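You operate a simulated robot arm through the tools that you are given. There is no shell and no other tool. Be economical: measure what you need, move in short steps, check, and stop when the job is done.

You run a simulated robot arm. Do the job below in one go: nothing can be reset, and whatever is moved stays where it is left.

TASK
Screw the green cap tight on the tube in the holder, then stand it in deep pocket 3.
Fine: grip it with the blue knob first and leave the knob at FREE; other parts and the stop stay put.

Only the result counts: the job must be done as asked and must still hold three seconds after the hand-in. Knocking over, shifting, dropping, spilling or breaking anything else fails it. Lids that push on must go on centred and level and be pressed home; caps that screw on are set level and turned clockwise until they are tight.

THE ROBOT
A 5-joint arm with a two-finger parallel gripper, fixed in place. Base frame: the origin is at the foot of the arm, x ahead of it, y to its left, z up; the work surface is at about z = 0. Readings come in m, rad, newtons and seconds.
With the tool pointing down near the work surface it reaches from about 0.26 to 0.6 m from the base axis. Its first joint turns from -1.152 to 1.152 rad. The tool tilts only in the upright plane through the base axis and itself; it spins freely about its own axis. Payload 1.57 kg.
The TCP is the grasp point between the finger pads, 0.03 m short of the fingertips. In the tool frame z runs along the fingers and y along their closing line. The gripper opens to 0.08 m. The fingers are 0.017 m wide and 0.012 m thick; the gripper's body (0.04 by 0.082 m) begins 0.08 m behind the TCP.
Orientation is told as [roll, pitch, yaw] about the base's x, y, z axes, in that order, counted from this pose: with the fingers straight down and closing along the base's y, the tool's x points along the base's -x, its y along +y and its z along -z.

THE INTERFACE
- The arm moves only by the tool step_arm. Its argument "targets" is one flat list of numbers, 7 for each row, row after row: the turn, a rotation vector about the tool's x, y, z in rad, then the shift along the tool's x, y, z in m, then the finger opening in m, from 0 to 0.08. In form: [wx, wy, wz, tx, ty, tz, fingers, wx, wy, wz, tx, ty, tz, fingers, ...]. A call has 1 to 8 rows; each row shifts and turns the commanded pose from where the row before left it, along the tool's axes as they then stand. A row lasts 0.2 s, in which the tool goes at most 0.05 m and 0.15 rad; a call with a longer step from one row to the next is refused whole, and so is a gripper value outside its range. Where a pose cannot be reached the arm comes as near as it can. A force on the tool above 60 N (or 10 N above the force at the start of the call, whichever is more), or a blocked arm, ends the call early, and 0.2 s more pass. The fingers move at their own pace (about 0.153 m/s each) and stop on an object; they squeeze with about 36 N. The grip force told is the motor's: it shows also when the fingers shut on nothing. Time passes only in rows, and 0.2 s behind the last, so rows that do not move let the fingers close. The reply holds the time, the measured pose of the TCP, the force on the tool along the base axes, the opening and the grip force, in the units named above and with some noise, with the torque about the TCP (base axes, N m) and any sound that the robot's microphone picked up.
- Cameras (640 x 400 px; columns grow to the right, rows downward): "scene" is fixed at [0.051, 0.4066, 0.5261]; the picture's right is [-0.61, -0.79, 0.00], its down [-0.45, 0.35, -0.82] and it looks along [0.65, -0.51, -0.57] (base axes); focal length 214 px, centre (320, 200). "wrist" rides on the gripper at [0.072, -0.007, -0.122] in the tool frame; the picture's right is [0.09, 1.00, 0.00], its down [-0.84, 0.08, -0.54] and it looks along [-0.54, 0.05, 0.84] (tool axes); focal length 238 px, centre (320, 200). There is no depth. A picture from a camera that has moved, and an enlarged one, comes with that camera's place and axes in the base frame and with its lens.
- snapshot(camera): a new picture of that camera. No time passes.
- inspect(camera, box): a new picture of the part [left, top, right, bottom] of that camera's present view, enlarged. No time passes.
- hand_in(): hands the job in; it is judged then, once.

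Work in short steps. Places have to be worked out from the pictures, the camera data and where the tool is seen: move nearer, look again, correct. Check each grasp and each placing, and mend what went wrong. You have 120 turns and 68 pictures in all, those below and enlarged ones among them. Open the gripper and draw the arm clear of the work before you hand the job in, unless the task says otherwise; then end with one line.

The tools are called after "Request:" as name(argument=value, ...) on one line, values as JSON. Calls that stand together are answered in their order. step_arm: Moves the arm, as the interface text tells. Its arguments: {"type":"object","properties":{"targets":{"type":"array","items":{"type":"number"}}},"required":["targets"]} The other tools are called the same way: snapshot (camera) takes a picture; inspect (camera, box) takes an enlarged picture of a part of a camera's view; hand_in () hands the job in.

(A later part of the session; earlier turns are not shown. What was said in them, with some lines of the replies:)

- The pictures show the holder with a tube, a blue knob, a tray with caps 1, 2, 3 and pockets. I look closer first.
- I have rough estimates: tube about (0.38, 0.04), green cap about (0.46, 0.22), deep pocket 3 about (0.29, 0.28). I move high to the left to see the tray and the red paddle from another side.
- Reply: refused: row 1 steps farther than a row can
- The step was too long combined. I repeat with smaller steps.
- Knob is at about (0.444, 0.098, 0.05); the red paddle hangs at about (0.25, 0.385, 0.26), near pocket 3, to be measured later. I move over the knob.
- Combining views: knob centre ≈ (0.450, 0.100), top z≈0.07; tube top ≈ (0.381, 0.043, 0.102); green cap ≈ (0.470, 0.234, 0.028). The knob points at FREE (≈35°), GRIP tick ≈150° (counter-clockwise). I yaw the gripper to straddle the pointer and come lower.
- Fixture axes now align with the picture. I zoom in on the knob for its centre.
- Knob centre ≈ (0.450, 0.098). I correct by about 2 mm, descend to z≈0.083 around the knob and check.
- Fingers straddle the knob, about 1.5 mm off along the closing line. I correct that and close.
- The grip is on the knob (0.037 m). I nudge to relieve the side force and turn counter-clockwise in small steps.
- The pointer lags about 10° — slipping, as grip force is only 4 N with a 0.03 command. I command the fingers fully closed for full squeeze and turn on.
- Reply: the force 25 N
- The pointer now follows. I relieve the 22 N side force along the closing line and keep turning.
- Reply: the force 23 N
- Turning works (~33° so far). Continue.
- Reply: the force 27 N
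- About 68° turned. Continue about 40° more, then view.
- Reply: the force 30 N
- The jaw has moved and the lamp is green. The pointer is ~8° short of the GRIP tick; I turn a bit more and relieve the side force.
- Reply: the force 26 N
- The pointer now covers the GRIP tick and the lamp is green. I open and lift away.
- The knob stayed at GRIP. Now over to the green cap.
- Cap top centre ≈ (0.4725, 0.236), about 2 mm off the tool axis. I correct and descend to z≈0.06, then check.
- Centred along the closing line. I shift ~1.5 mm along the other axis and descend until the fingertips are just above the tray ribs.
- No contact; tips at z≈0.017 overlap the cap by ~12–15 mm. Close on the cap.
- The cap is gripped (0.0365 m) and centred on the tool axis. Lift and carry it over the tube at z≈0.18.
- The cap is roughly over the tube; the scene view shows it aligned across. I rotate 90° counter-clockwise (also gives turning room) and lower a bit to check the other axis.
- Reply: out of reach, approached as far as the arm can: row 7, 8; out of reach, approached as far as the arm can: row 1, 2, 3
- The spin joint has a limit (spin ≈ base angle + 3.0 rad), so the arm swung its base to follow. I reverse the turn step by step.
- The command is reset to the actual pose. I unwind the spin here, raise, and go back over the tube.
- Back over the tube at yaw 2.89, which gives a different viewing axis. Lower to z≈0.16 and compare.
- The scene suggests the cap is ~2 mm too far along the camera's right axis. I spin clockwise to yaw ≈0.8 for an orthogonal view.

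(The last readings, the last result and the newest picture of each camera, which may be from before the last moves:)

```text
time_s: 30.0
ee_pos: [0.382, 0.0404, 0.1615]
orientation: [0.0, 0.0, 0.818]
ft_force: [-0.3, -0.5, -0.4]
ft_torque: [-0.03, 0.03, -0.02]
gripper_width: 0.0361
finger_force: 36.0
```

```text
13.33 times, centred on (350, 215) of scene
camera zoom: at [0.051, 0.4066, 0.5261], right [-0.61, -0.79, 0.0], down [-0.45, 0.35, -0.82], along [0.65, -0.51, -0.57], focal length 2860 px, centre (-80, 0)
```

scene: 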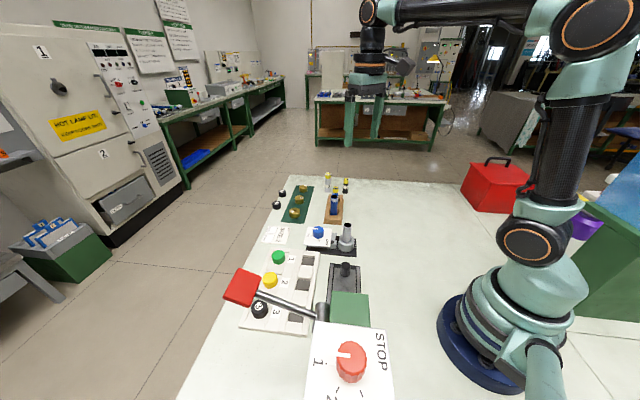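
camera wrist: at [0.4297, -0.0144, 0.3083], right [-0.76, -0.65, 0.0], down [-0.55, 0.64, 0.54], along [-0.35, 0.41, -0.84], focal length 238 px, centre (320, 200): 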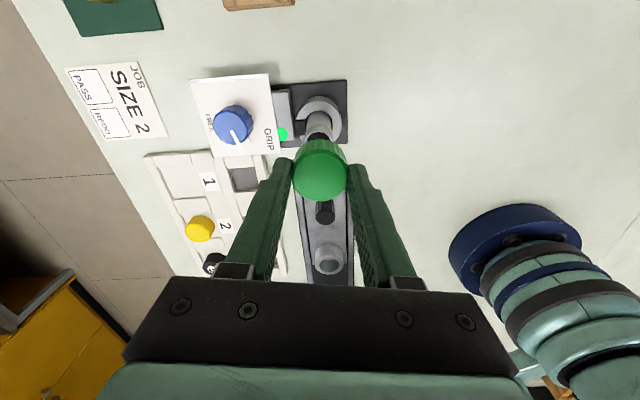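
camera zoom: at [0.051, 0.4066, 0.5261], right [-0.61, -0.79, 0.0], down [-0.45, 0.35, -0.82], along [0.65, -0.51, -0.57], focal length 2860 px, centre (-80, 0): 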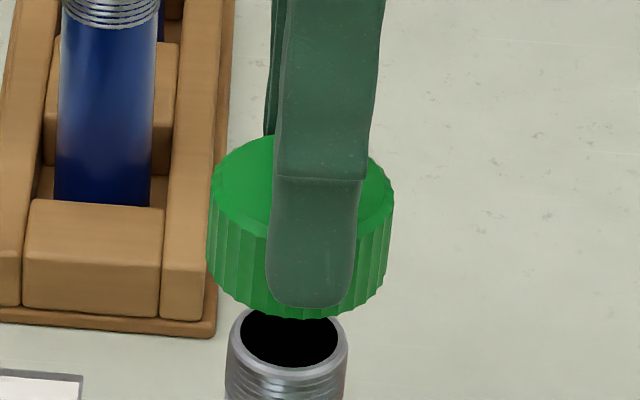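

Orthogonal views show alignment within ~1 mm. I nudge 1 mm and descend gently.

Request:
step_arm(targets=[0, 0, 0, -0.0009, 0, 0.002, 0, 0, 0, 0, 0, 0, 0.003, 0, 0, 0, 0, 0, 0, 0.002, 0, 0, 0, 0, 0, 0, 0, 0])

Request:
inspect(camera="scene", box=[330, 200, 370, 230])

```text
time_s: 31.0
ee_pos: [0.3825, 0.0435, 0.1549]
orientation: [0.001, -0.001, 0.819]
ft_force: [-0.6, 0.2, 0.0]
ft_torque: [-0.01, 0.0, -0.02]
gripper_width: 0.0361
finger_force: 35.7
```

```text
13.33 times, centred on (350, 215) of scene
camera zoom: at [0.051, 0.4066, 0.5261], right [-0.61, -0.79, 0.0], down [-0.45, 0.35, -0.82], along [0.65, -0.51, -0.57], focal length 2860 px, centre (-80, 0)
```

zoom: 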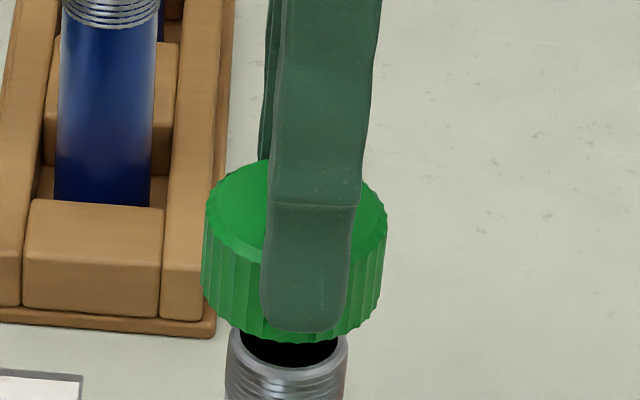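

Aligned within ~0.3 mm; about 13 mm left. Descend 10 mm, then creep.

Request:
step_arm(targets=[0, 0, 0, 0, 0, 0.004, 0, 0, 0, 0, 0, 0, 0.004, 0, 0, 0, 0, 0, 0, 0.002, 0, 0, 0, 0, 0, 0, 0.001, 0, 0, 0, 0, 0, 0, 0, 0])

```text
time_s: 32.2
ee_pos: [0.3832, 0.0423, 0.1432]
orientation: [-0.002, 0.001, 0.821]
ft_force: [0.1, 0.3, 0.0]
ft_torque: [-0.04, 0.01, 0.01]
gripper_width: 0.0358
finger_force: 35.7
```

Request:
step_arm(targets=[0, 0, 0, 0, 0, 0.001, 0, 0, 0, 0, 0, 0, 0.001, 0, 0, 0, 0, 0, 0, 0.001, 0, 0, 0, 0, 0, 0, 0, 0])

Request:
inspect(camera="scene", box=[330, 200, 370, 230])

```text
time_s: 33.2
ee_pos: [0.3818, 0.0417, 0.1406]
orientation: [0.001, -0.001, 0.82]
ft_force: [-0.2, -0.1, 0.8]
ft_torque: [0.01, 0.03, -0.02]
gripper_width: 0.0357
finger_force: 36.4
```

```text
13.33 times, centred on (350, 215) of scene
camera zoom: at [0.051, 0.4066, 0.5261], right [-0.61, -0.79, 0.0], down [-0.45, 0.35, -0.82], along [0.65, -0.51, -0.57], focal length 2860 px, centre (-80, 0)
```

zoom: 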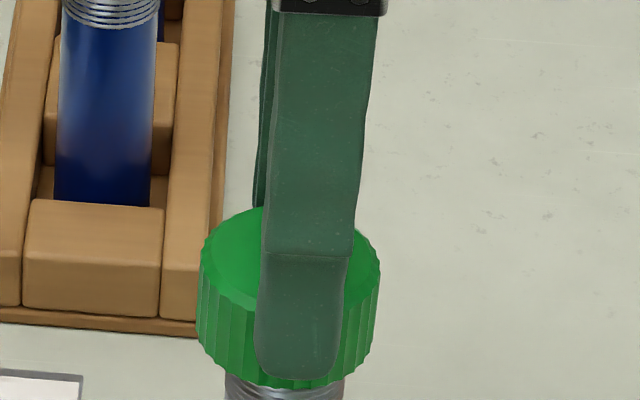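

Nearly touching. Creep on.

Request:
step_arm(targets=[0, 0, 0, 0, 0, 0.001, 0, 0, 0, 0, 0, 0, 0.001, 0, 0, 0, 0, 0, 0, 0, 0])

Request:
step_arm(targets=[0, 0, 0, 0, 0, 0.001, 0, 0, 0, 0, 0, 0, 0.001, 0, 0, 0, 0, 0, 0, 0, 0])

```text
time_s: 34.0
ee_pos: [0.3804, 0.0417, 0.1386]
orientation: [0.001, 0.0, 0.82]
ft_force: [0.6, -0.8, -0.2]
ft_torque: [0.0, 0.02, 0.01]
gripper_width: 0.036
finger_force: 36.2
```

```text
time_s: 34.8
ee_pos: [0.3828, 0.0431, 0.1365]
orientation: [-0.001, 0.0, 0.82]
ft_force: [0.8, -0.3, -0.5]
ft_torque: [-0.02, 0.02, -0.05]
gripper_width: 0.0357
finger_force: 36.0
```

Request:
step_arm(targets=[0, 0, 0, 0, 0, 0.001, 0, 0, 0, 0, 0, 0, 0.001, 0, 0, 0, 0, 0, 0, 0, 0])

Request:
inspect(camera="scene", box=[325, 200, 373, 236])

```text
time_s: 35.6
ee_pos: [0.3818, 0.043, 0.1359]
orientation: [0.001, 0.0, 0.82]
ft_force: [-0.5, -1.0, 0.1]
ft_torque: [0.02, -0.01, 0.02]
gripper_width: 0.0355
finger_force: 35.7
```

```text
11.11 times, centred on (349, 218) of scene
camera zoom: at [0.051, 0.4066, 0.5261], right [-0.61, -0.79, 0.0], down [-0.45, 0.35, -0.82], along [0.65, -0.51, -0.57], focal length 2383 px, centre (-2, 0)
```

zoom: 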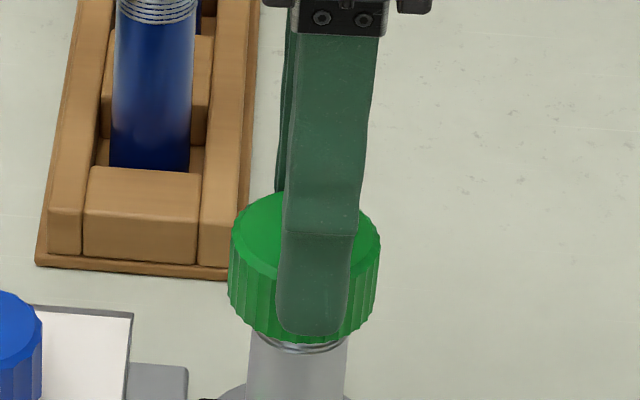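

The cap appears to slide over the thread without force. Continue until resistance.

Request:
step_arm(targets=[0, 0, 0, 0, 0, 0.001, 0, 0, 0, 0, 0, 0, 0.001, 0, 0, 0, 0, 0, 0, 0, 0])

Request:
step_arm(targets=[0, 0, 0, 0, 0, 0.001, 0, 0, 0, 0, 0, 0, 0, 0])

```text
time_s: 36.4
ee_pos: [0.3817, 0.042, 0.1325]
orientation: [0.002, 0.002, 0.821]
ft_force: [-2.8, -6.9, 0.1]
ft_torque: [-0.14, 0.09, -0.01]
gripper_width: 0.0351
finger_force: 35.9
```

```text
time_s: 37.0
ee_pos: [0.3816, 0.0417, 0.1333]
orientation: [-0.002, -0.001, 0.821]
ft_force: [-4.0, -11.7, 7.3]
ft_torque: [-0.4, 0.16, -0.03]
gripper_width: 0.035
finger_force: 36.3
```

Lateral force (-4, -12) N: the cap sits ~1 mm off. I back up 1 mm, shift toward the force, and press again.

Request:
step_arm(targets=[0, 0, 0, 0.0008, -0.0004, -0.001, 0, 0, 0, 0, 0, 0, 0, 0])

Request:
step_arm(targets=[0, 0, 0, 0, 0, 0.001, 0, 0, 0, 0, 0, 0, 0, 0])

```text
time_s: 37.6
ee_pos: [0.3813, 0.0415, 0.1322]
orientation: [0.0, 0.0, 0.822]
ft_force: [0.0, 6.7, -1.6]
ft_torque: [0.2, 0.03, -0.01]
gripper_width: 0.0351
finger_force: 36.0
```

```text
time_s: 38.2
ee_pos: [0.3814, 0.041, 0.1313]
orientation: [0.002, -0.001, 0.822]
ft_force: [-4.1, 12.7, 5.3]
ft_torque: [0.4, 0.12, -0.03]
gripper_width: 0.0352
finger_force: 35.9
```

Overshot slightly; I correct by 0.3 mm and begin turning clockwise.

Request:
step_arm(targets=[0, 0, 0, -0.0003, 0.0003, 0, 0, 0, 0, 0.05, 0, 0, 0, 0, 0, 0, 0.1, 0, 0, 0, 0, 0, 0, 0.1, 0, 0, 0, 0])

```text
time_s: 39.2
ee_pos: [0.381, 0.0425, 0.1318]
orientation: [0.001, 0.002, 0.568]
ft_force: [-6.1, 7.7, 4.9]
ft_torque: [0.23, 0.04, -0.01]
gripper_width: 0.035
finger_force: 36.0
```

Turn on with small correction and light downward feed.

Request:
step_arm(targets=[0, 0, 0.12, 0, 0.0004, 0, 0, 0, 0, 0.13, 0, 0, 0.0002, 0, 0, 0, 0.13, 0, 0, 0.0002, 0, 0, 0, 0.13, 0, 0, 0, 0, 0, 0, 0.13, 0, 0, 0, 0])

Request:
inspect(camera="scene", box=[325, 200, 373, 236])

```text
time_s: 40.4
ee_pos: [0.3822, 0.0425, 0.1328]
orientation: [0.002, 0.0, -0.073]
ft_force: [0.8, 1.2, -5.4]
ft_torque: [0.03, 0.02, 0.05]
gripper_width: 0.0347
finger_force: 36.0
```

```text
11.11 times, centred on (349, 218) of scene
camera zoom: at [0.051, 0.4066, 0.5261], right [-0.61, -0.79, 0.0], down [-0.45, 0.35, -0.82], along [0.65, -0.51, -0.57], focal length 2383 px, centre (-2, 0)
```

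zoom: 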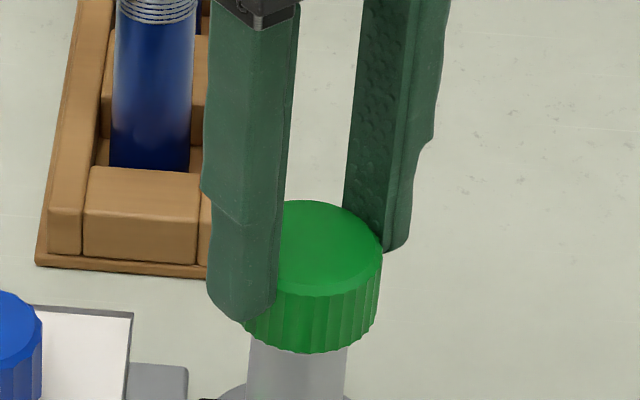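

The lateral force vanished and the tool is drawn down — thread engaged. Keep turning clockwise with a little feed.

Request:
step_arm(targets=[0, 0, 0.13, 0, 0, 0.0003, 0, 0, 0, 0.13, 0, 0, 0.0001, 0, 0, 0, 0.13, 0, 0, 0.0001, 0, 0, 0, 0.13, 0, 0, 0.0001, 0, 0, 0, 0.13, 0, 0, 0.0001, 0, 0, 0, 0.13, 0, 0, 0.0001, 0, 0, 0, 0.13, 0, 0, 0.0001, 0])

```text
time_s: 42.0
ee_pos: [0.3817, 0.0425, 0.1308]
orientation: [-0.001, 0.0, -0.981]
ft_force: [11.2, 21.7, -27.4]
ft_torque: [0.55, -0.22, 0.06]
gripper_width: 0.0348
finger_force: 36.3
```

The tool is pulled down (-27 N) and sideways; I feed 1 mm and centre, then continue.

Request:
step_arm(targets=[0, 0, 0, 0.0004, 0.0007, 0.001, 0, 0, 0, 0.1, 0, 0, 0.0002, 0, 0, 0, 0.12, 0, 0, 0.0002, 0, 0, 0, 0.12, 0, 0, 0.0002, 0])

```text
time_s: 43.0
ee_pos: [0.3819, 0.0427, 0.1291]
orientation: [-0.002, 0.0, -1.321]
ft_force: [4.1, 9.1, -19.6]
ft_torque: [0.37, -0.03, 0.07]
gripper_width: 0.0347
finger_force: 35.6
```

Request:
step_arm(targets=[0, 0, 0.1, 0.0003, 0.0002, 0.0009, 0, 0, 0, 0.13, 0, 0, 0.0002, 0, 0, 0, 0.13, 0, 0, 0.0002, 0, 0, 0, 0.13, 0, 0, 0.0002, 0, 0, 0, 0.13, 0, 0, 0.0002, 0, 0, 0, 0.13, 0, 0, 0.0002, 0])

Request:
inspect(camera="scene", box=[325, 200, 373, 236])

```text
time_s: 44.4
ee_pos: [0.3822, 0.0428, 0.1275]
orientation: [0.002, 0.001, -2.073]
ft_force: [2.3, -8.6, -8.0]
ft_torque: [-0.24, -0.07, 0.02]
gripper_width: 0.0346
finger_force: 36.0
```

```text
11.11 times, centred on (349, 218) of scene
camera zoom: at [0.051, 0.4066, 0.5261], right [-0.61, -0.79, 0.0], down [-0.45, 0.35, -0.82], along [0.65, -0.51, -0.57], focal length 2383 px, centre (-2, 0)
```

zoom: 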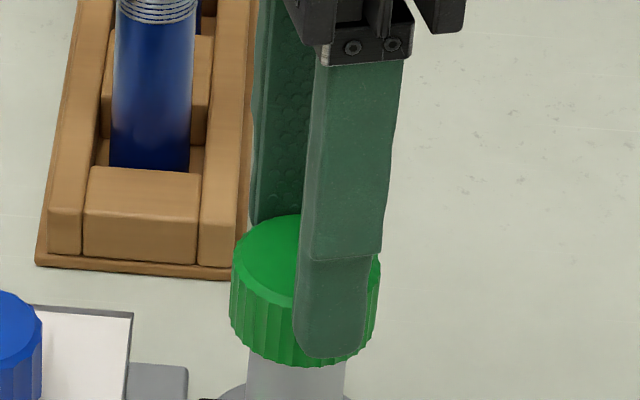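

Cap goes down as it turns. Continue to near the spin limit (-2.85).

Request:
step_arm(targets=[0, 0, 0.13, 0, 0, 0.0003, 0, 0, 0, 0.13, 0, 0, 0.0002, 0, 0, 0, 0.13, 0, 0, 0.0002, 0, 0, 0, 0.13, 0, 0, 0.0002, 0, 0, 0, 0.13, 0, 0, 0.0002, 0, 0, 0, 0.1, 0, 0, 0.0002, 0])

```text
time_s: 45.8
ee_pos: [0.3824, 0.0428, 0.1277]
orientation: [0.0, 0.004, -2.822]
ft_force: [12.8, -9.5, -0.1]
ft_torque: [-0.26, -0.47, 0.71]
gripper_width: 0.037
finger_force: 35.5
```

Torque rose to 0.71 N·m with no further descent — the cap is seating. To be sure I regrip: open, spin back 1.4 rad, close and turn clockwise again.

Request:
step_arm(targets=[0, 0, 0, 0, 0, 0, 0.06, 0, 0, 0, 0, 0, 0, 0.06, 0, 0, -0.14, 0, 0, 0, 0.06, 0, 0, -0.14, 0, 0, 0, 0.06, 0, 0, -0.14, 0, 0, 0, 0.06, 0, 0, -0.14, 0, 0, 0, 0.06, 0, 0, -0.14, 0, 0, 0, 0.06, 0, 0, -0.14, 0, 0, 0, 0.06])

Request:
step_arm(targets=[0, 0, -0.14, 0, 0, 0, 0.06, 0, 0, -0.14, 0, 0, 0, 0.06, 0, 0, 0, 0, 0, 0, 0.06])

Request:
inspect(camera="wrist", box=[260, 100, 380, 220])

Request:
inspect(camera="scene", box=[315, 200, 379, 248])

```text
time_s: 47.6
ee_pos: [0.3808, 0.0432, 0.1263]
orientation: [0.0, 0.001, -1.976]
ft_force: [0.0, -0.1, -1.1]
ft_torque: [-0.01, 0.01, 0.0]
gripper_width: 0.06
finger_force: 0.1
```

```text
time_s: 48.4
ee_pos: [0.3819, 0.0429, 0.1255]
orientation: [0.0, -0.001, -1.699]
ft_force: [-1.1, 0.0, -0.2]
ft_torque: [0.0, -0.01, 0.04]
gripper_width: 0.06
finger_force: 0.0
```

```text
3.33 times, centred on (320, 160) of wrist
camera zoom: at [0.3852, 0.1161, 0.2482], right [1.0, -0.04, 0.0], down [-0.03, -0.84, 0.54], along [-0.02, -0.54, -0.84], focal length 794 px, centre (320, 333)
```

zoom: 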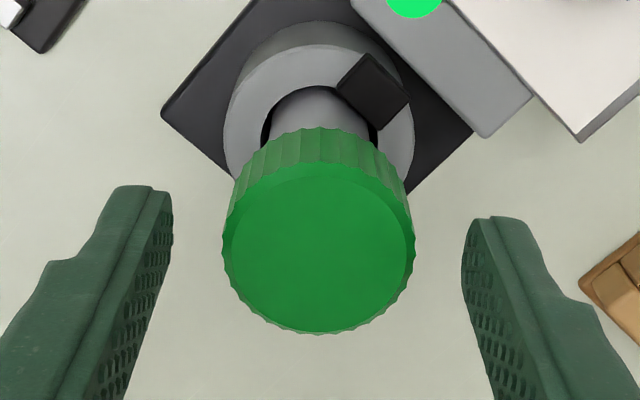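

```text
8.33 times, centred on (347, 224) of scene
camera zoom: at [0.051, 0.4066, 0.5261], right [-0.61, -0.79, 0.0], down [-0.45, 0.35, -0.82], along [0.65, -0.51, -0.57], focal length 1787 px, centre (95, 0)
```

zoom: 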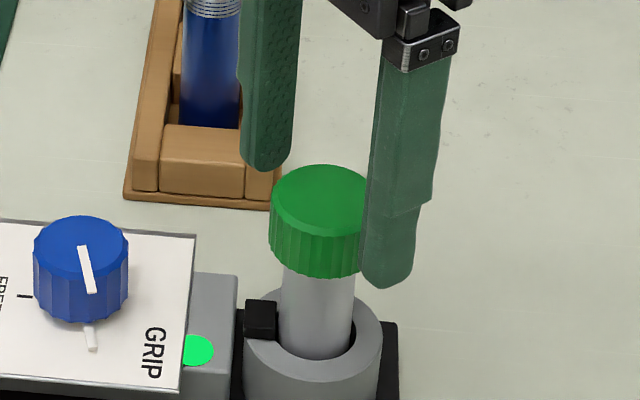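

The cap sits level and centred. Regrip and tighten.

Request:
step_arm(targets=[0, 0, 0, 0, 0, 0, 0.03, 0, 0, 0, 0, 0, 0, 0, 0, 0, 0, 0, 0, 0, 0, 0, 0, 0.1, 0, 0, 0, 0, 0, 0, 0.1, 0, 0, 0, 0])

Request:
step_arm(targets=[0, 0, 0.1, 0, 0, 0, 0, 0, 0, 0.1, 0, 0, 0, 0, 0, 0, 0.1, 0, 0, 0, 0])

```text
time_s: 49.6
ee_pos: [0.3829, 0.0435, 0.1262]
orientation: [-0.001, 0.0, -1.902]
ft_force: [-1.3, 0.7, 0.5]
ft_torque: [0.05, 0.02, 0.85]
gripper_width: 0.037
finger_force: 35.6
```

```text
time_s: 50.4
ee_pos: [0.3822, 0.043, 0.1248]
orientation: [0.002, 0.002, -2.202]
ft_force: [1.8, -0.4, 0.5]
ft_torque: [0.04, -0.08, 0.42]
gripper_width: 0.0369
finger_force: 35.8
```

Torque peaked at 0.85 N·m and then the grip slipped: the cap is tight. I release, lift, and unwind the spin for the knob.

Request:
step_arm(targets=[0, 0, 0, 0, 0, 0, 0.08, 0, 0, 0, 0, 0, 0, 0.08, 0, 0, 0, 0, 0, -0.04, 0.08, 0, 0, 0, 0, 0, -0.04, 0.08, 0, 0, -0.14, 0, 0, 0, 0.08, 0, 0, -0.14, 0, 0, 0, 0.08, 0, 0, -0.14, 0, 0, 0, 0.08, 0, 0, -0.14, 0, 0, 0, 0.08])

Request:
step_arm(targets=[0, 0, -0.14, 0, 0, 0, 0.08, 0, 0, -0.14, 0, 0, 0, 0.08, 0, 0, -0.14, 0, 0, 0, 0.08, 0, 0, -0.14, 0, 0, 0, 0.08, 0, 0, -0.14, 0, 0, 0, 0.08, 0, 0, -0.14, 0, 0, 0, 0.08, 0, 0, -0.14, 0, 0, 0, 0.08, 0, 0, -0.14, 0, 0, 0, 0.08])

Request:
step_arm(targets=[0, 0, -0.06, 0, 0, 0, 0.08, 0, 0, 0, -0.0199, 0.0405, 0, 0.08, 0, 0, 0, -0.0199, 0.0405, 0, 0.08, 0, 0, 0, 0, 0, 0.04, 0.08, 0, 0, 0, 0, 0, 0.04, 0.08, 0, 0, 0, 0, 0, 0, 0.08])

Request:
inspect(camera="wrist", box=[240, 80, 400, 220])

```text
time_s: 52.2
ee_pos: [0.382, 0.043, 0.2056]
orientation: [-0.001, -0.001, -1.638]
ft_force: [0.0, 0.6, 0.4]
ft_torque: [-0.02, 0.01, 0.0]
gripper_width: 0.0799
finger_force: 0.1
```

```text
time_s: 54.0
ee_pos: [0.3831, 0.0439, 0.2062]
orientation: [0.0, 0.0, -0.518]
ft_force: [0.4, 0.1, 0.0]
ft_torque: [0.02, 0.01, 0.0]
gripper_width: 0.0799
finger_force: 0.1
```

```text
time_s: 55.4
ee_pos: [0.4553, 0.0991, 0.1244]
orientation: [0.0, 0.0, -0.46]
ft_force: [0.0, 0.5, 0.1]
ft_torque: [-0.01, -0.01, 0.01]
gripper_width: 0.0803
finger_force: 0.1
```

```text
2.86 times, centred on (320, 150) of wrist
camera zoom: at [0.3877, 0.1251, 0.2466], right [0.36, 0.93, 0.0], down [0.78, -0.3, 0.54], along [0.51, -0.2, -0.84], focal length 681 px, centre (320, 343)
```

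zoom: 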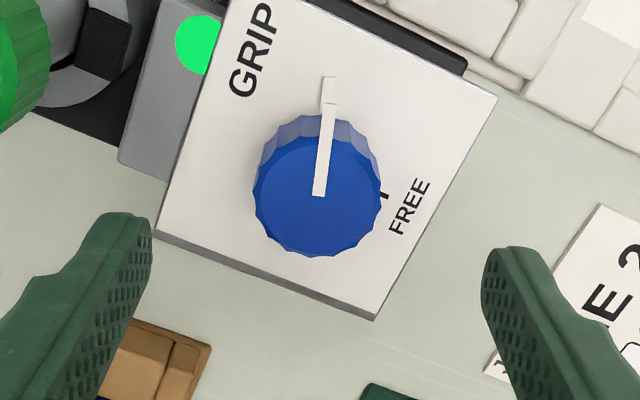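

Pointer still at GRIP (≈ along the tool axis). I correct ~2 mm, descend to z≈0.083 and grip the knob.

Request:
step_arm(targets=[0, 0, 0, 0.002, -0.0012, 0.015, 0.08, 0, 0, 0, 0, 0, 0.015, 0.08, 0, 0, 0, 0, 0, 0.012, 0.08, 0, 0, 0, 0, 0, 0, 0.05, 0, 0, 0, 0, 0, 0, 0.02, 0, 0, 0, 0, 0, 0, 0])

Request:
inspect(camera="wrist", box=[240, 80, 400, 220])

```text
time_s: 56.8
ee_pos: [0.4508, 0.099, 0.0836]
orientation: [0.002, -0.004, -0.458]
ft_force: [8.9, 16.1, -9.4]
ft_torque: [0.03, -0.36, -0.01]
gripper_width: 0.0356
finger_force: 42.6
```

```text
2.86 times, centred on (320, 150) of wrist
camera zoom: at [0.3841, 0.1253, 0.2054], right [0.36, 0.93, 0.0], down [0.78, -0.3, 0.54], along [0.51, -0.19, -0.84], focal length 681 px, centre (320, 343)
```

zoom: 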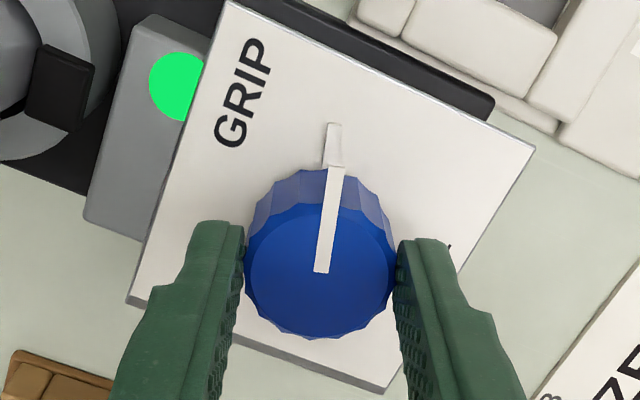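

Firm grip. I turn clockwise back toward FREE with relief of the side force.

Request:
step_arm(targets=[0, 0, 0, 0, 0.0008, 0, 0, 0, 0, 0.13, 0, 0, 0, 0, 0, 0, 0.13, 0, 0, 0, 0, 0, 0, 0.13, 0, 0, 0, 0, 0, 0, 0.13, 0, 0, 0, 0, 0, 0, 0.13, 0, 0, 0, 0, 0, 0, 0.13, 0, 0, 0, 0])

```text
time_s: 58.4
ee_pos: [0.452, 0.0999, 0.0847]
orientation: [0.001, 0.001, -1.241]
ft_force: [7.7, 26.1, -4.8]
ft_torque: [0.67, 0.09, 0.09]
gripper_width: 0.0355
finger_force: 42.4
```

Request:
step_arm(targets=[0, 0, 0, 0.0005, 0.0007, 0, 0, 0, 0, 0.13, 0, 0, 0, 0, 0, 0, 0.13, 0, 0, 0, 0, 0, 0, 0.13, 0, 0, 0, 0, 0, 0, 0.13, 0, 0, 0, 0, 0, 0, 0.13, 0, 0, 0, 0, 0, 0, 0.13, 0, 0, 0, 0, 0, 0, 0.13, 0, 0, 0, 0])

Request:
inspect(camera="wrist", box=[240, 80, 400, 220])

```text
time_s: 60.2
ee_pos: [0.4524, 0.0989, 0.0849]
orientation: [0.0, 0.001, -2.154]
ft_force: [9.8, 17.1, -12.9]
ft_torque: [0.88, -0.28, 0.01]
gripper_width: 0.0354
finger_force: 42.1
```

```text
2.86 times, centred on (320, 150) of wrist
camera zoom: at [0.487, 0.1629, 0.2059], right [0.88, -0.47, 0.0], down [-0.4, -0.74, 0.54], along [-0.25, -0.48, -0.84], focal length 681 px, centre (320, 343)
```

zoom: 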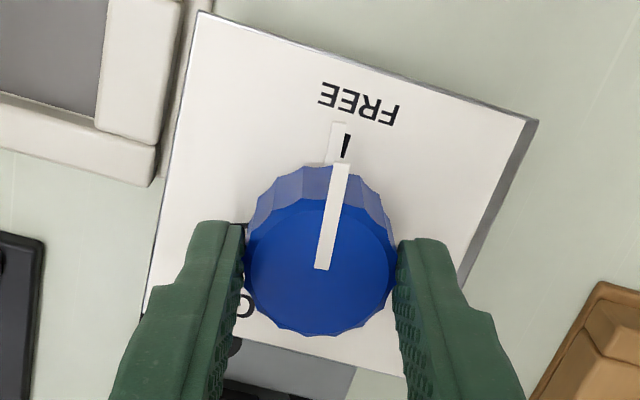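

The flag nears the FREE tick, ~6° left. I turn 0.1 more and check.

Request:
step_arm(targets=[0, 0, 0.05, 0, 0, 0, 0, 0, 0, 0.05, 0, 0, 0, 0])

Request:
inspect(camera="wrist", box=[280, 90, 360, 160])

```text
time_s: 60.8
ee_pos: [0.4518, 0.1001, 0.083]
orientation: [0.002, 0.002, -2.254]
ft_force: [8.5, 12.6, -13.1]
ft_torque: [1.15, -0.66, 0.01]
gripper_width: 0.0355
finger_force: 42.5
```

```text
5.71 times, centred on (320, 125) of wrist
camera zoom: at [0.4931, 0.1592, 0.2059], right [0.83, -0.56, 0.0], down [-0.47, -0.7, 0.54], along [-0.3, -0.45, -0.84], focal length 1362 px, centre (320, 629)
```

zoom: 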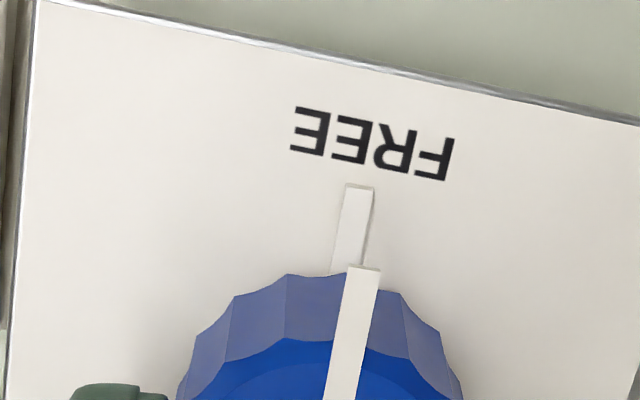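

The flag now covers the FREE tick. Add a hair (0.025), then release and lift.

Request:
step_arm(targets=[0, 0, 0.025, 0, 0, 0, 0, 0, 0, 0, 0, 0, 0, 0, 0, 0, 0, 0, 0, 0, 0.08, 0, 0, 0, 0, 0, 0, 0.08, 0, 0, 0, 0, 0, -0.04, 0.08, 0, 0, 0, 0, 0, -0.045, 0.08, 0, 0, 0, 0, 0, -0.03, 0.08])

Request:
inspect(camera="scene", box=[295, 205, 375, 255])

```text
time_s: 62.4
ee_pos: [0.4519, 0.0998, 0.2001]
orientation: [-0.001, 0.0, -2.277]
ft_force: [0.3, 0.4, -0.4]
ft_torque: [-0.04, 0.03, -0.01]
gripper_width: 0.0801
finger_force: 0.1
```

```text
8.00 times, centred on (335, 230) of scene
camera zoom: at [0.051, 0.4066, 0.5261], right [-0.61, -0.79, 0.0], down [-0.45, 0.35, -0.82], along [0.65, -0.51, -0.57], focal length 1716 px, centre (200, -40)
```

zoom: 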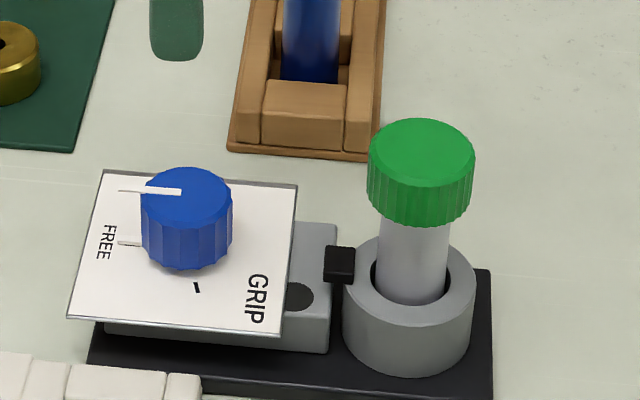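

The knob is back exactly at FREE, lamp off, and the capped tube stands in the holder. The lever post is near pocket 3, so I want the camera facing away (yaw ≈2.2) when placing; I unwind the spin.

Request:
step_arm(targets=[0, 0, -0.14, 0, 0, 0, 0.08, 0, 0, -0.14, 0, 0, 0, 0.08, 0, 0, -0.14, 0, 0, 0, 0.08, 0, 0, -0.14, 0, 0, 0, 0.08, 0, 0, -0.14, 0, 0, 0, 0.08, 0, 0, -0.14, 0, 0, 0, 0.08, 0, 0, -0.14, 0, 0, 0, 0.08, 0, 0, -0.14, 0, 0, 0, 0.08])

Request:
step_arm(targets=[0, 0, -0.14, 0, 0, 0, 0.08, 0, 0, -0.14, 0, 0, 0, 0.08, 0, 0, -0.14, 0, 0, 0, 0.08, 0, 0, -0.14, 0, 0, 0, 0.08, 0, 0, -0.14, 0, 0, 0, 0.08, 0, 0, -0.14, 0, 0, 0, 0.08, 0, 0, -0.14, 0, 0, 0, 0.08, 0, 0, -0.14, 0, 0, 0, 0.08])

Request:
step_arm(targets=[0, 0, -0.14, 0, 0, 0, 0.08, 0, 0, -0.14, 0, 0, 0, 0.08, 0, 0, -0.14, 0, 0, 0, 0.08, 0, 0, -0.14, 0, 0, 0, 0.08, 0, 0, -0.14, 0, 0, 0, 0.08, 0, 0, -0.14, 0, 0, 0, 0.08, 0, 0, -0.14, 0, 0, 0, 0.08, 0, 0, -0.14, 0, 0, 0, 0.08])

Request:
step_arm(targets=[0, 0, -0.14, 0, 0, 0, 0.08, 0, 0, -0.14, 0, 0, 0, 0.08, 0, 0, -0.14, 0, 0, 0, 0.08, 0, 0, -0.14, 0, 0, 0, 0.08, 0, 0, -0.14, 0, 0, 0, 0.08, 0, 0, -0.14, 0, 0, 0, 0.08, 0, 0, -0.14, 0, 0, 0, 0.08, 0, 0, -0.14, 0, 0, 0, 0.08])

```text
time_s: 64.2
ee_pos: [0.4508, 0.0993, 0.1998]
orientation: [-0.001, 0.0, -1.151]
ft_force: [0.0, 0.0, 0.0]
ft_torque: [-0.05, -0.01, 0.02]
gripper_width: 0.0804
finger_force: 0.2
```

```text
time_s: 66.0
ee_pos: [0.4517, 0.0994, 0.1986]
orientation: [0.002, -0.001, -0.033]
ft_force: [0.5, 0.0, -0.2]
ft_torque: [0.01, 0.02, 0.0]
gripper_width: 0.0798
finger_force: 0.1
```

```text
time_s: 67.8
ee_pos: [0.453, 0.0996, 0.1993]
orientation: [0.001, 0.0, 1.086]
ft_force: [1.0, -0.2, 0.8]
ft_torque: [0.04, 0.0, -0.03]
gripper_width: 0.0798
finger_force: 0.0
```

```text
time_s: 69.6
ee_pos: [0.4515, 0.0988, 0.199]
orientation: [-0.002, 0.002, 2.206]
ft_force: [0.1, -0.7, -0.5]
ft_torque: [-0.02, 0.01, -0.02]
gripper_width: 0.0801
finger_force: 0.1
```

Now a look at pocket 3 and the lever from above before fetching the tube.

Request:
step_arm(targets=[0, 0, 0, -0.039, 0.0061, -0.0125, 0.08, 0, 0, 0, -0.039, 0.0061, -0.0125, 0.08, 0, 0, 0, -0.039, 0.0061, -0.0125, 0.08, 0, 0, 0, -0.039, 0.0061, -0.0125, 0.08, 0, 0, 0, 0, 0, 0, 0.08])

Request:
snapshot(camera="wrist")

```text
time_s: 70.8
ee_pos: [0.3404, 0.2123, 0.2504]
orientation: [0.0, 0.001, 2.203]
ft_force: [-0.1, 0.3, 1.2]
ft_torque: [0.0, -0.04, -0.01]
gripper_width: 0.0801
finger_force: 0.1
```

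```text
13 pictures are left
camera wrist: at [0.3884, 0.1582, 0.3725], right [-0.75, -0.66, 0.0], down [-0.56, 0.63, 0.54], along [-0.36, 0.41, -0.84], focal length 238 px, centre (320, 200)
```

wrist: 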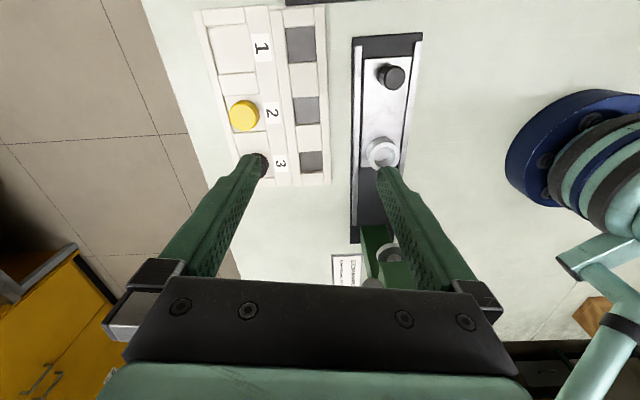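

Request:
inspect(camera="wrist", box=[270, 80, 350, 200])

Request:
inspect(camera="wrist", box=[300, 190, 440, 290])

```text
3.33 times, centred on (310, 140) of wrist
camera zoom: at [0.3884, 0.1582, 0.3725], right [-0.75, -0.66, 0.0], down [-0.56, 0.63, 0.54], along [-0.36, 0.41, -0.84], focal length 794 px, centre (353, 400)
```

zoom: 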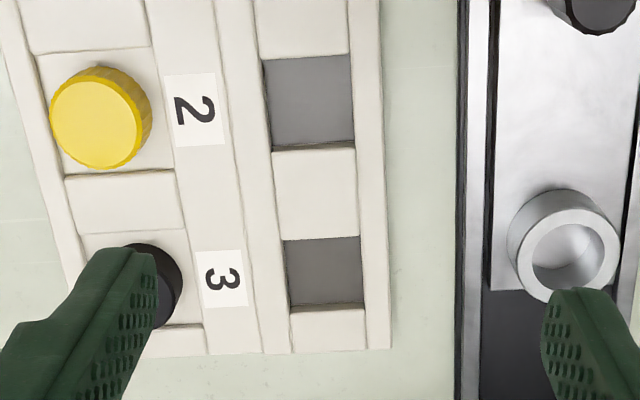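

```text
4.00 times, centred on (370, 240) of wrist
camera zoom: at [0.3884, 0.1582, 0.3725], right [-0.75, -0.66, 0.0], down [-0.56, 0.63, 0.54], along [-0.36, 0.41, -0.84], focal length 953 px, centre (120, 40)
```

zoom: 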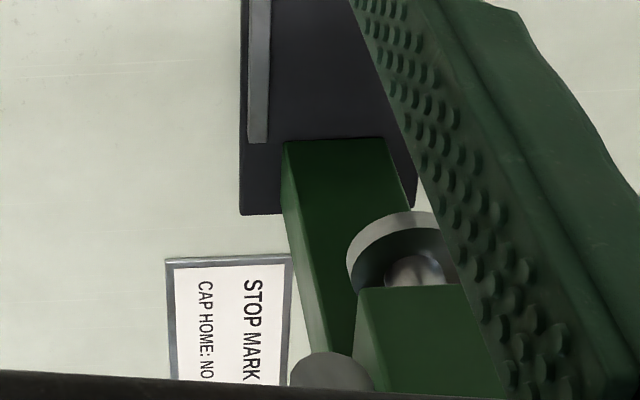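

The press head and lever are ~10 cm from pocket 3 (centre ≈ (0.293, 0.2875), opening ≈ 38 mm). Now back to the tube at (0.382, 0.043).

Request:
step_arm(targets=[0, 0, 0, 0.0403, 0.0167, 0, 0.08, 0, 0, 0, 0.0403, 0.0167, 0, 0.08, 0, 0, 0, 0.0403, 0.0167, 0, 0.08, 0, 0, 0, 0.0403, 0.0167, 0, 0.08, 0, 0, 0, 0, 0, 0.045, 0.08, 0, 0, 0, 0, 0, 0.045, 0.08, 0, 0, 0, 0, 0, 0, 0.08])

Request:
inspect(camera="wrist", box=[220, 90, 420, 240])

```text
time_s: 72.4
ee_pos: [0.3808, 0.0401, 0.1582]
orientation: [-0.001, -0.001, 2.205]
ft_force: [1.4, 0.0, 1.1]
ft_torque: [0.01, -0.01, 0.01]
gripper_width: 0.08
finger_force: 0.0
```

```text
2.67 times, centred on (320, 165) of wrist
camera zoom: at [0.4296, -0.0134, 0.2796], right [-0.75, -0.66, 0.0], down [-0.56, 0.63, 0.54], along [-0.36, 0.41, -0.84], focal length 636 px, centre (320, 293)
```

zoom: 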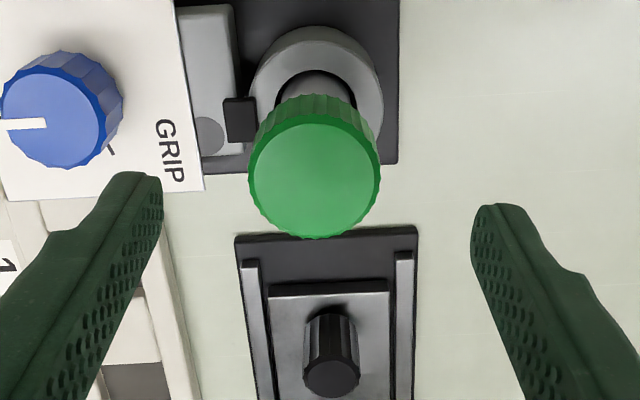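

Centred within ~2 mm. Correct, descend to z≈0.123 and grip the cap.

Request:
step_arm(targets=[0, 0, 0, -0.0016, -0.001, 0.015, 0.08, 0, 0, 0, 0, 0, 0.02, 0.08, 0, 0, 0, 0, 0, 0, 0.05, 0, 0, 0, 0, 0, 0, 0.03, 0, 0, 0, 0, 0, 0, 0, 0, 0, 0, 0, 0, 0, 0])

```text
time_s: 73.8
ee_pos: [0.3814, 0.0422, 0.1233]
orientation: [-0.001, 0.001, 2.203]
ft_force: [0.0, 0.5, -0.7]
ft_torque: [0.01, -0.03, 0.01]
gripper_width: 0.0358
finger_force: 36.1
```

Gripped with no side force. Lift straight up.

Request:
step_arm(targets=[0, 0, 0, 0, 0, -0.01, 0, 0, 0, 0, 0, 0, -0.02, 0, 0, 0, 0, 0, 0, -0.03, 0, 0, 0, 0, 0, 0, -0.035, 0, 0, 0, 0, 0, 0, 0, 0])

Request:
inspect(camera="scene", box=[290, 175, 400, 255])

```text
time_s: 75.0
ee_pos: [0.3812, 0.0423, 0.2197]
orientation: [0.0, 0.0, 2.202]
ft_force: [-0.2, 0.5, -0.6]
ft_torque: [-0.02, 0.01, -0.02]
gripper_width: 0.0354
finger_force: 35.6
```

```text
5.00 times, centred on (345, 215) of scene
camera zoom: at [0.051, 0.4066, 0.5261], right [-0.61, -0.79, 0.0], down [-0.45, 0.35, -0.82], along [0.65, -0.51, -0.57], focal length 1072 px, centre (195, 125)
```

zoom: 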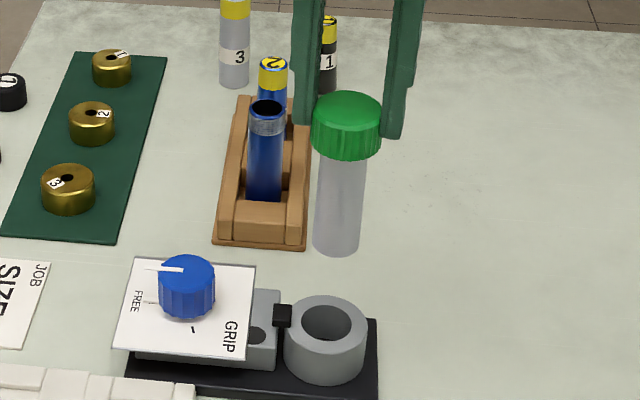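

The tube hangs straight. Carry it to above pocket 3.

Request:
step_arm(targets=[0, 0, 0, -0.0417, -0.0123, 0, 0, 0, 0, 0, -0.0417, -0.0123, 0, 0, 0, 0, 0, -0.0417, -0.0123, 0, 0, 0, 0, 0, -0.0417, -0.0123, 0, 0, 0, 0, 0, -0.0417, -0.0123, 0, 0, 0, 0, 0, -0.0415, -0.0122, 0, 0, 0, 0, 0, 0, 0, 0, 0])

Request:
inspect(camera="wrist", box=[240, 60, 400, 220])

Request:
inspect(camera="scene", box=[220, 170, 380, 340])

```text
time_s: 76.6
ee_pos: [0.2936, 0.289, 0.2209]
orientation: [0.0, 0.0, 2.202]
ft_force: [1.1, -0.3, -1.0]
ft_torque: [-0.01, -0.01, -0.01]
gripper_width: 0.0352
finger_force: 36.1
```

```text
2.50 times, centred on (320, 140) of wrist
camera zoom: at [0.3423, 0.2351, 0.3421], right [-0.75, -0.66, 0.0], down [-0.56, 0.63, 0.54], along [-0.36, 0.41, -0.84], focal length 596 px, centre (320, 350)
```

zoom: 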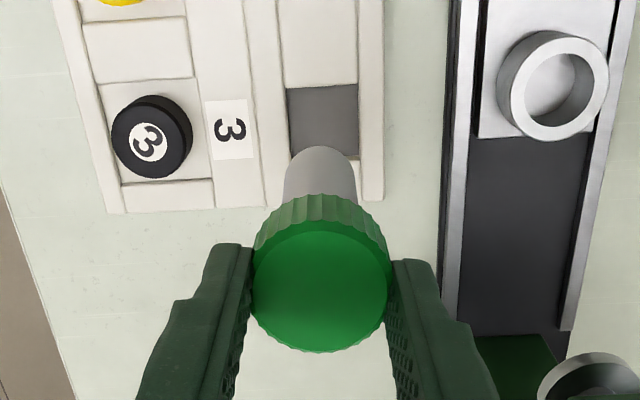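

```text
2.35 times, centred on (300, 255) of scene
camera zoom: at [0.051, 0.4067, 0.5261], right [-0.61, -0.79, 0.0], down [-0.45, 0.35, -0.82], along [0.65, -0.51, -0.57], focal length 505 px, centre (367, 71)
```

zoom: 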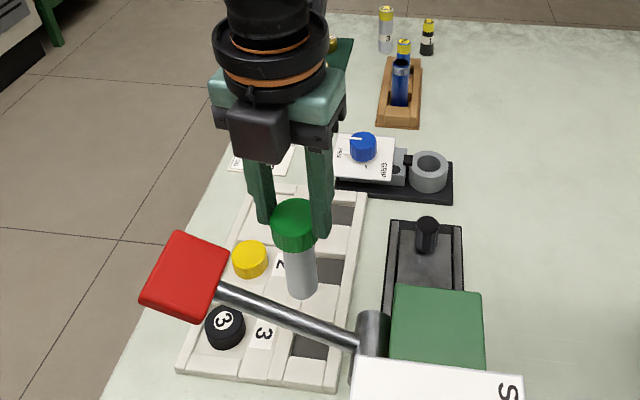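

Tube is upright and nearly over pocket 3; views put the pocket ~3 mm toward -y. I correct and descend partway.

Request:
step_arm(targets=[0, 0, 0, 0.0025, 0.0018, 0.02, 0, 0, 0, 0, 0, 0, 0.02, 0, 0, 0, 0, 0, 0, 0.02, 0, 0, 0, 0, 0, 0, 0, 0])

Request:
inspect(camera="wrist", box=[240, 60, 400, 220])

Request:
inspect(camera="scene", box=[240, 230, 340, 330])

```text
time_s: 77.6
ee_pos: [0.2923, 0.286, 0.159]
orientation: [0.0, -0.002, 2.205]
ft_force: [-0.4, 0.1, -1.3]
ft_torque: [0.04, 0.01, 0.02]
gripper_width: 0.0351
finger_force: 36.0
```

```text
2.50 times, centred on (320, 140) of wrist
camera zoom: at [0.3412, 0.2319, 0.2812], right [-0.75, -0.66, 0.0], down [-0.56, 0.63, 0.54], along [-0.36, 0.41, -0.84], focal length 596 px, centre (320, 350)
```

zoom: 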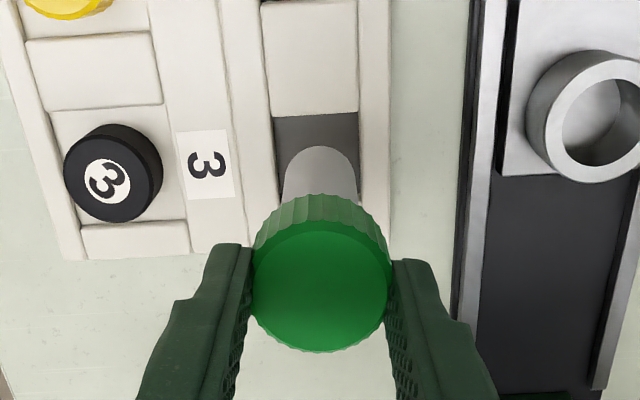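

```text
4.00 times, centred on (290, 280) of scene
camera zoom: at [0.051, 0.4066, 0.5261], right [-0.61, -0.79, 0.0], down [-0.45, 0.35, -0.82], along [0.65, -0.51, -0.57], focal length 858 px, centre (440, -120)
```

zoom: 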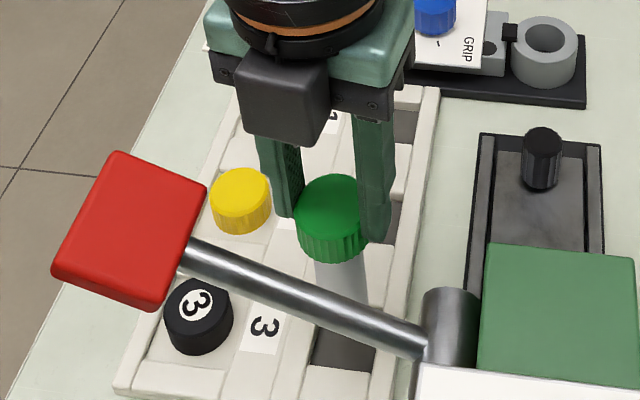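

Tube and pocket line up well (pocket ≈ (0.2935, 0.286)). Descend, then creep to the floor.

Request:
step_arm(targets=[0, 0, 0, 0, 0, 0.01, 0, 0, 0, 0, 0, 0, 0.01, 0, 0, 0, 0, 0, 0, 0.008, 0, 0, 0, 0, 0, 0, 0, 0])

Request:
step_arm(targets=[0, 0, 0, 0, 0, 0.003, 0, 0, 0, 0, 0, 0, 0.003, 0, 0, 0, 0, 0, 0, 0, 0])

```text
time_s: 78.6
ee_pos: [0.2941, 0.2844, 0.1326]
orientation: [0.001, 0.002, 2.204]
ft_force: [0.5, -0.4, -1.5]
ft_torque: [0.02, 0.0, 0.01]
gripper_width: 0.0351
finger_force: 35.9
```

```text
time_s: 79.4
ee_pos: [0.2926, 0.2856, 0.1248]
orientation: [0.0, -0.001, 2.204]
ft_force: [0.2, 0.4, -1.1]
ft_torque: [0.0, 0.01, -0.03]
gripper_width: 0.035
finger_force: 36.1
```

Request:
step_arm(targets=[0, 0, 0, 0, 0, 0.002, 0, 0, 0, 0, 0, 0, 0.002, 0, 0, 0, 0, 0, 0, 0, 0])

Request:
step_arm(targets=[0, 0, 0, 0, 0, 0.001, 0, 0, 0, 0, 0, 0, 0.001, 0, 0, 0, 0, 0, 0, 0, 0])

```text
time_s: 80.2
ee_pos: [0.2936, 0.2847, 0.1211]
orientation: [0.001, 0.001, 2.205]
ft_force: [-1.0, -0.5, -1.2]
ft_torque: [0.02, 0.01, 0.0]
gripper_width: 0.0345
finger_force: 36.2
```

```text
time_s: 81.0
ee_pos: [0.2931, 0.2858, 0.1196]
orientation: [0.0, 0.0, 2.205]
ft_force: [-0.6, 0.3, 0.2]
ft_torque: [0.01, -0.01, 0.01]
gripper_width: 0.0347
finger_force: 36.0
```

Request:
step_arm(targets=[0, 0, 0, 0, 0, 0.001, 0, 0, 0, 0, 0, 0, 0.001, 0, 0, 0, 0, 0, 0, 0, 0])

Request:
step_arm(targets=[0, 0, 0, 0, 0, 0.001, 0, 0, 0, 0, 0, 0, 0.001, 0, 0, 0, 0, 0, 0, 0, 0])

```text
time_s: 81.8
ee_pos: [0.2927, 0.2858, 0.1183]
orientation: [0.002, 0.0, 2.204]
ft_force: [-5.5, -2.2, 16.0]
ft_torque: [-0.1, 0.57, 0.02]
gripper_width: 0.0349
finger_force: 35.4
```

```text
time_s: 82.6
ee_pos: [0.2934, 0.2856, 0.116]
orientation: [-0.004, 0.0, 2.202]
ft_force: [-5.1, -1.5, 35.0]
ft_torque: [-0.06, 0.31, -0.02]
gripper_width: 0.0349
finger_force: 36.3
```

Contact at z≈0.118. I back off 1.5 mm and check that it is on the pocket floor.

Request:
step_arm(targets=[0, 0, 0, 0, 0, -0.0015, 0, 0, 0, 0, 0, 0, 0, 0])

Request:
inspect(camera="wrist", box=[260, 80, 380, 200])

Request:
inspect(camera="scene", box=[285, 265, 335, 325])

```text
time_s: 83.2
ee_pos: [0.2937, 0.2858, 0.1173]
orientation: [-0.001, 0.0, 2.203]
ft_force: [4.0, 2.0, 12.2]
ft_torque: [0.18, -0.47, 0.05]
gripper_width: 0.0348
finger_force: 36.4
```

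```text
3.33 times, centred on (320, 140) of wrist
camera zoom: at [0.3414, 0.2312, 0.2385], right [-0.75, -0.66, 0.0], down [-0.56, 0.63, 0.54], along [-0.36, 0.41, -0.84], focal length 794 px, centre (320, 400)
```

zoom: 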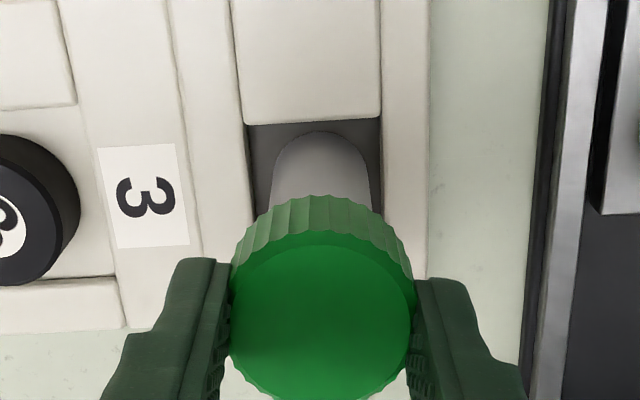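

```text
6.67 times, centred on (310, 295) of scene
camera zoom: at [0.051, 0.4066, 0.5262], right [-0.61, -0.79, 0.0], down [-0.45, 0.35, -0.82], along [0.65, -0.51, -0.57], focal length 1430 px, centre (387, -433)
```

zoom: 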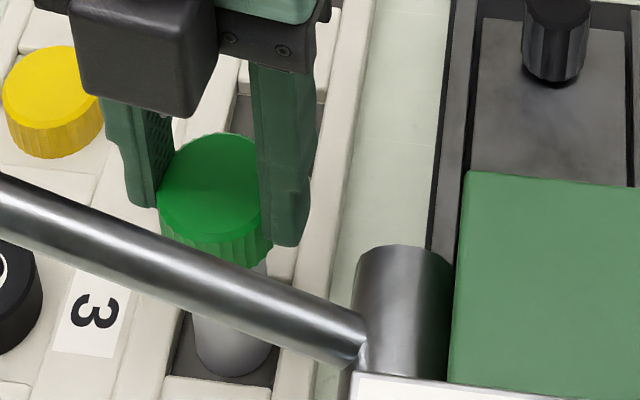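

The tube foot is inside pocket 3 on its floor. I relieve the remaining force and open.

Request:
step_arm(targets=[0, 0, 0, 0, 0, -0.0006, 0, 0, 0, 0, 0, 0, 0, 0.04, 0, 0, 0, 0, 0, 0, 0.05, 0, 0, 0, 0, 0, 0, 0.07, 0, 0, 0, 0, 0, 0, 0.07])

Request:
inspect(camera="wrist", box=[220, 60, 420, 220])

```text
time_s: 84.4
ee_pos: [0.2928, 0.2854, 0.118]
orientation: [0.0, 0.0, 2.206]
ft_force: [0.5, -1.1, 1.2]
ft_torque: [-0.02, 0.01, -0.01]
gripper_width: 0.0699
finger_force: 0.0
```

```text
2.50 times, centred on (320, 140) of wrist
camera zoom: at [0.3412, 0.2313, 0.2393], right [-0.75, -0.66, 0.0], down [-0.56, 0.63, 0.54], along [-0.36, 0.41, -0.84], focal length 596 px, centre (320, 350)
```

zoom: 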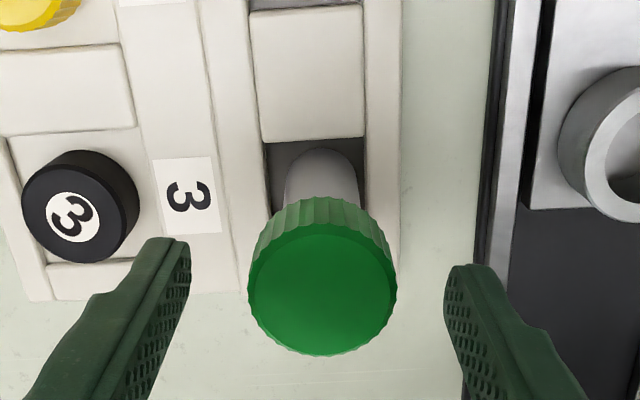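

It stands on its own, upright in pocket 3. Lift straight up, then withdraw away from the lever.

Request:
step_arm(targets=[0, 0, 0, 0, 0, -0.03, 0.07, 0, 0, 0, 0, 0, -0.04, 0.07, 0, 0, 0, 0, 0, -0.04, 0.07, 0, 0, 0, 0.04, 0, -0.01, 0.07, 0, 0, 0, 0.045, 0, 0, 0.07, 0, 0, 0, 0.045, 0, 0, 0.07, 0, 0, 0, 0.045, 0, 0, 0.07])

Request:
snapshot(camera="scene")

Request:
inspect(camera="scene", box=[230, 210, 380, 340])

```text
time_s: 86.0
ee_pos: [0.3983, 0.1445, 0.2381]
orientation: [0.0, 0.0, 2.203]
ft_force: [0.2, 0.7, 0.2]
ft_torque: [0.01, -0.01, -0.01]
gripper_width: 0.0698
finger_force: 0.2
```

```text
1 pictures are left
```

scene: 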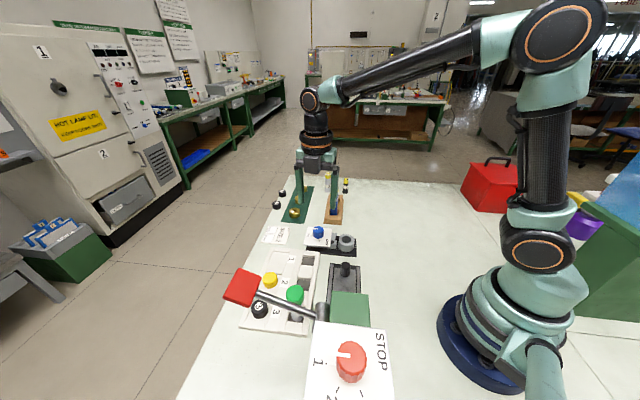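

```text
3.08 times, centred on (305, 275) of scene
camera zoom: at [0.051, 0.4067, 0.5261], right [-0.61, -0.79, 0.0], down [-0.45, 0.35, -0.82], along [0.65, -0.51, -0.57], focal length 660 px, centre (366, -31)
```

zoom: 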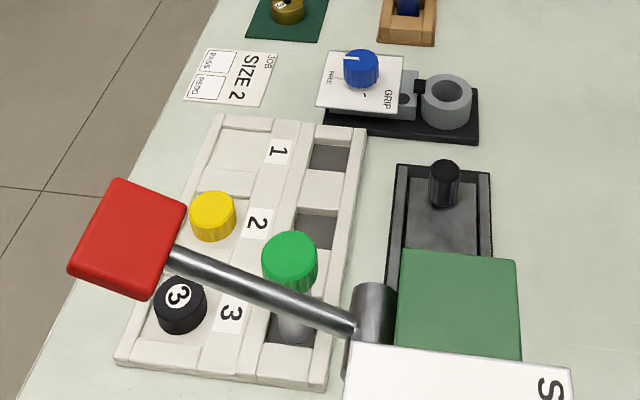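

The capped tube stands in deep pocket 3, the knob is at FREE, everything else is in place, and the arm is clear. I hand in.

Request:
hand_in()

```text
The job is handed in.
```

The green cap is screwed tight on the tube, the tube stands upright in deep pocket 3, and the blue knob is back at FREE; nothing else was moved.
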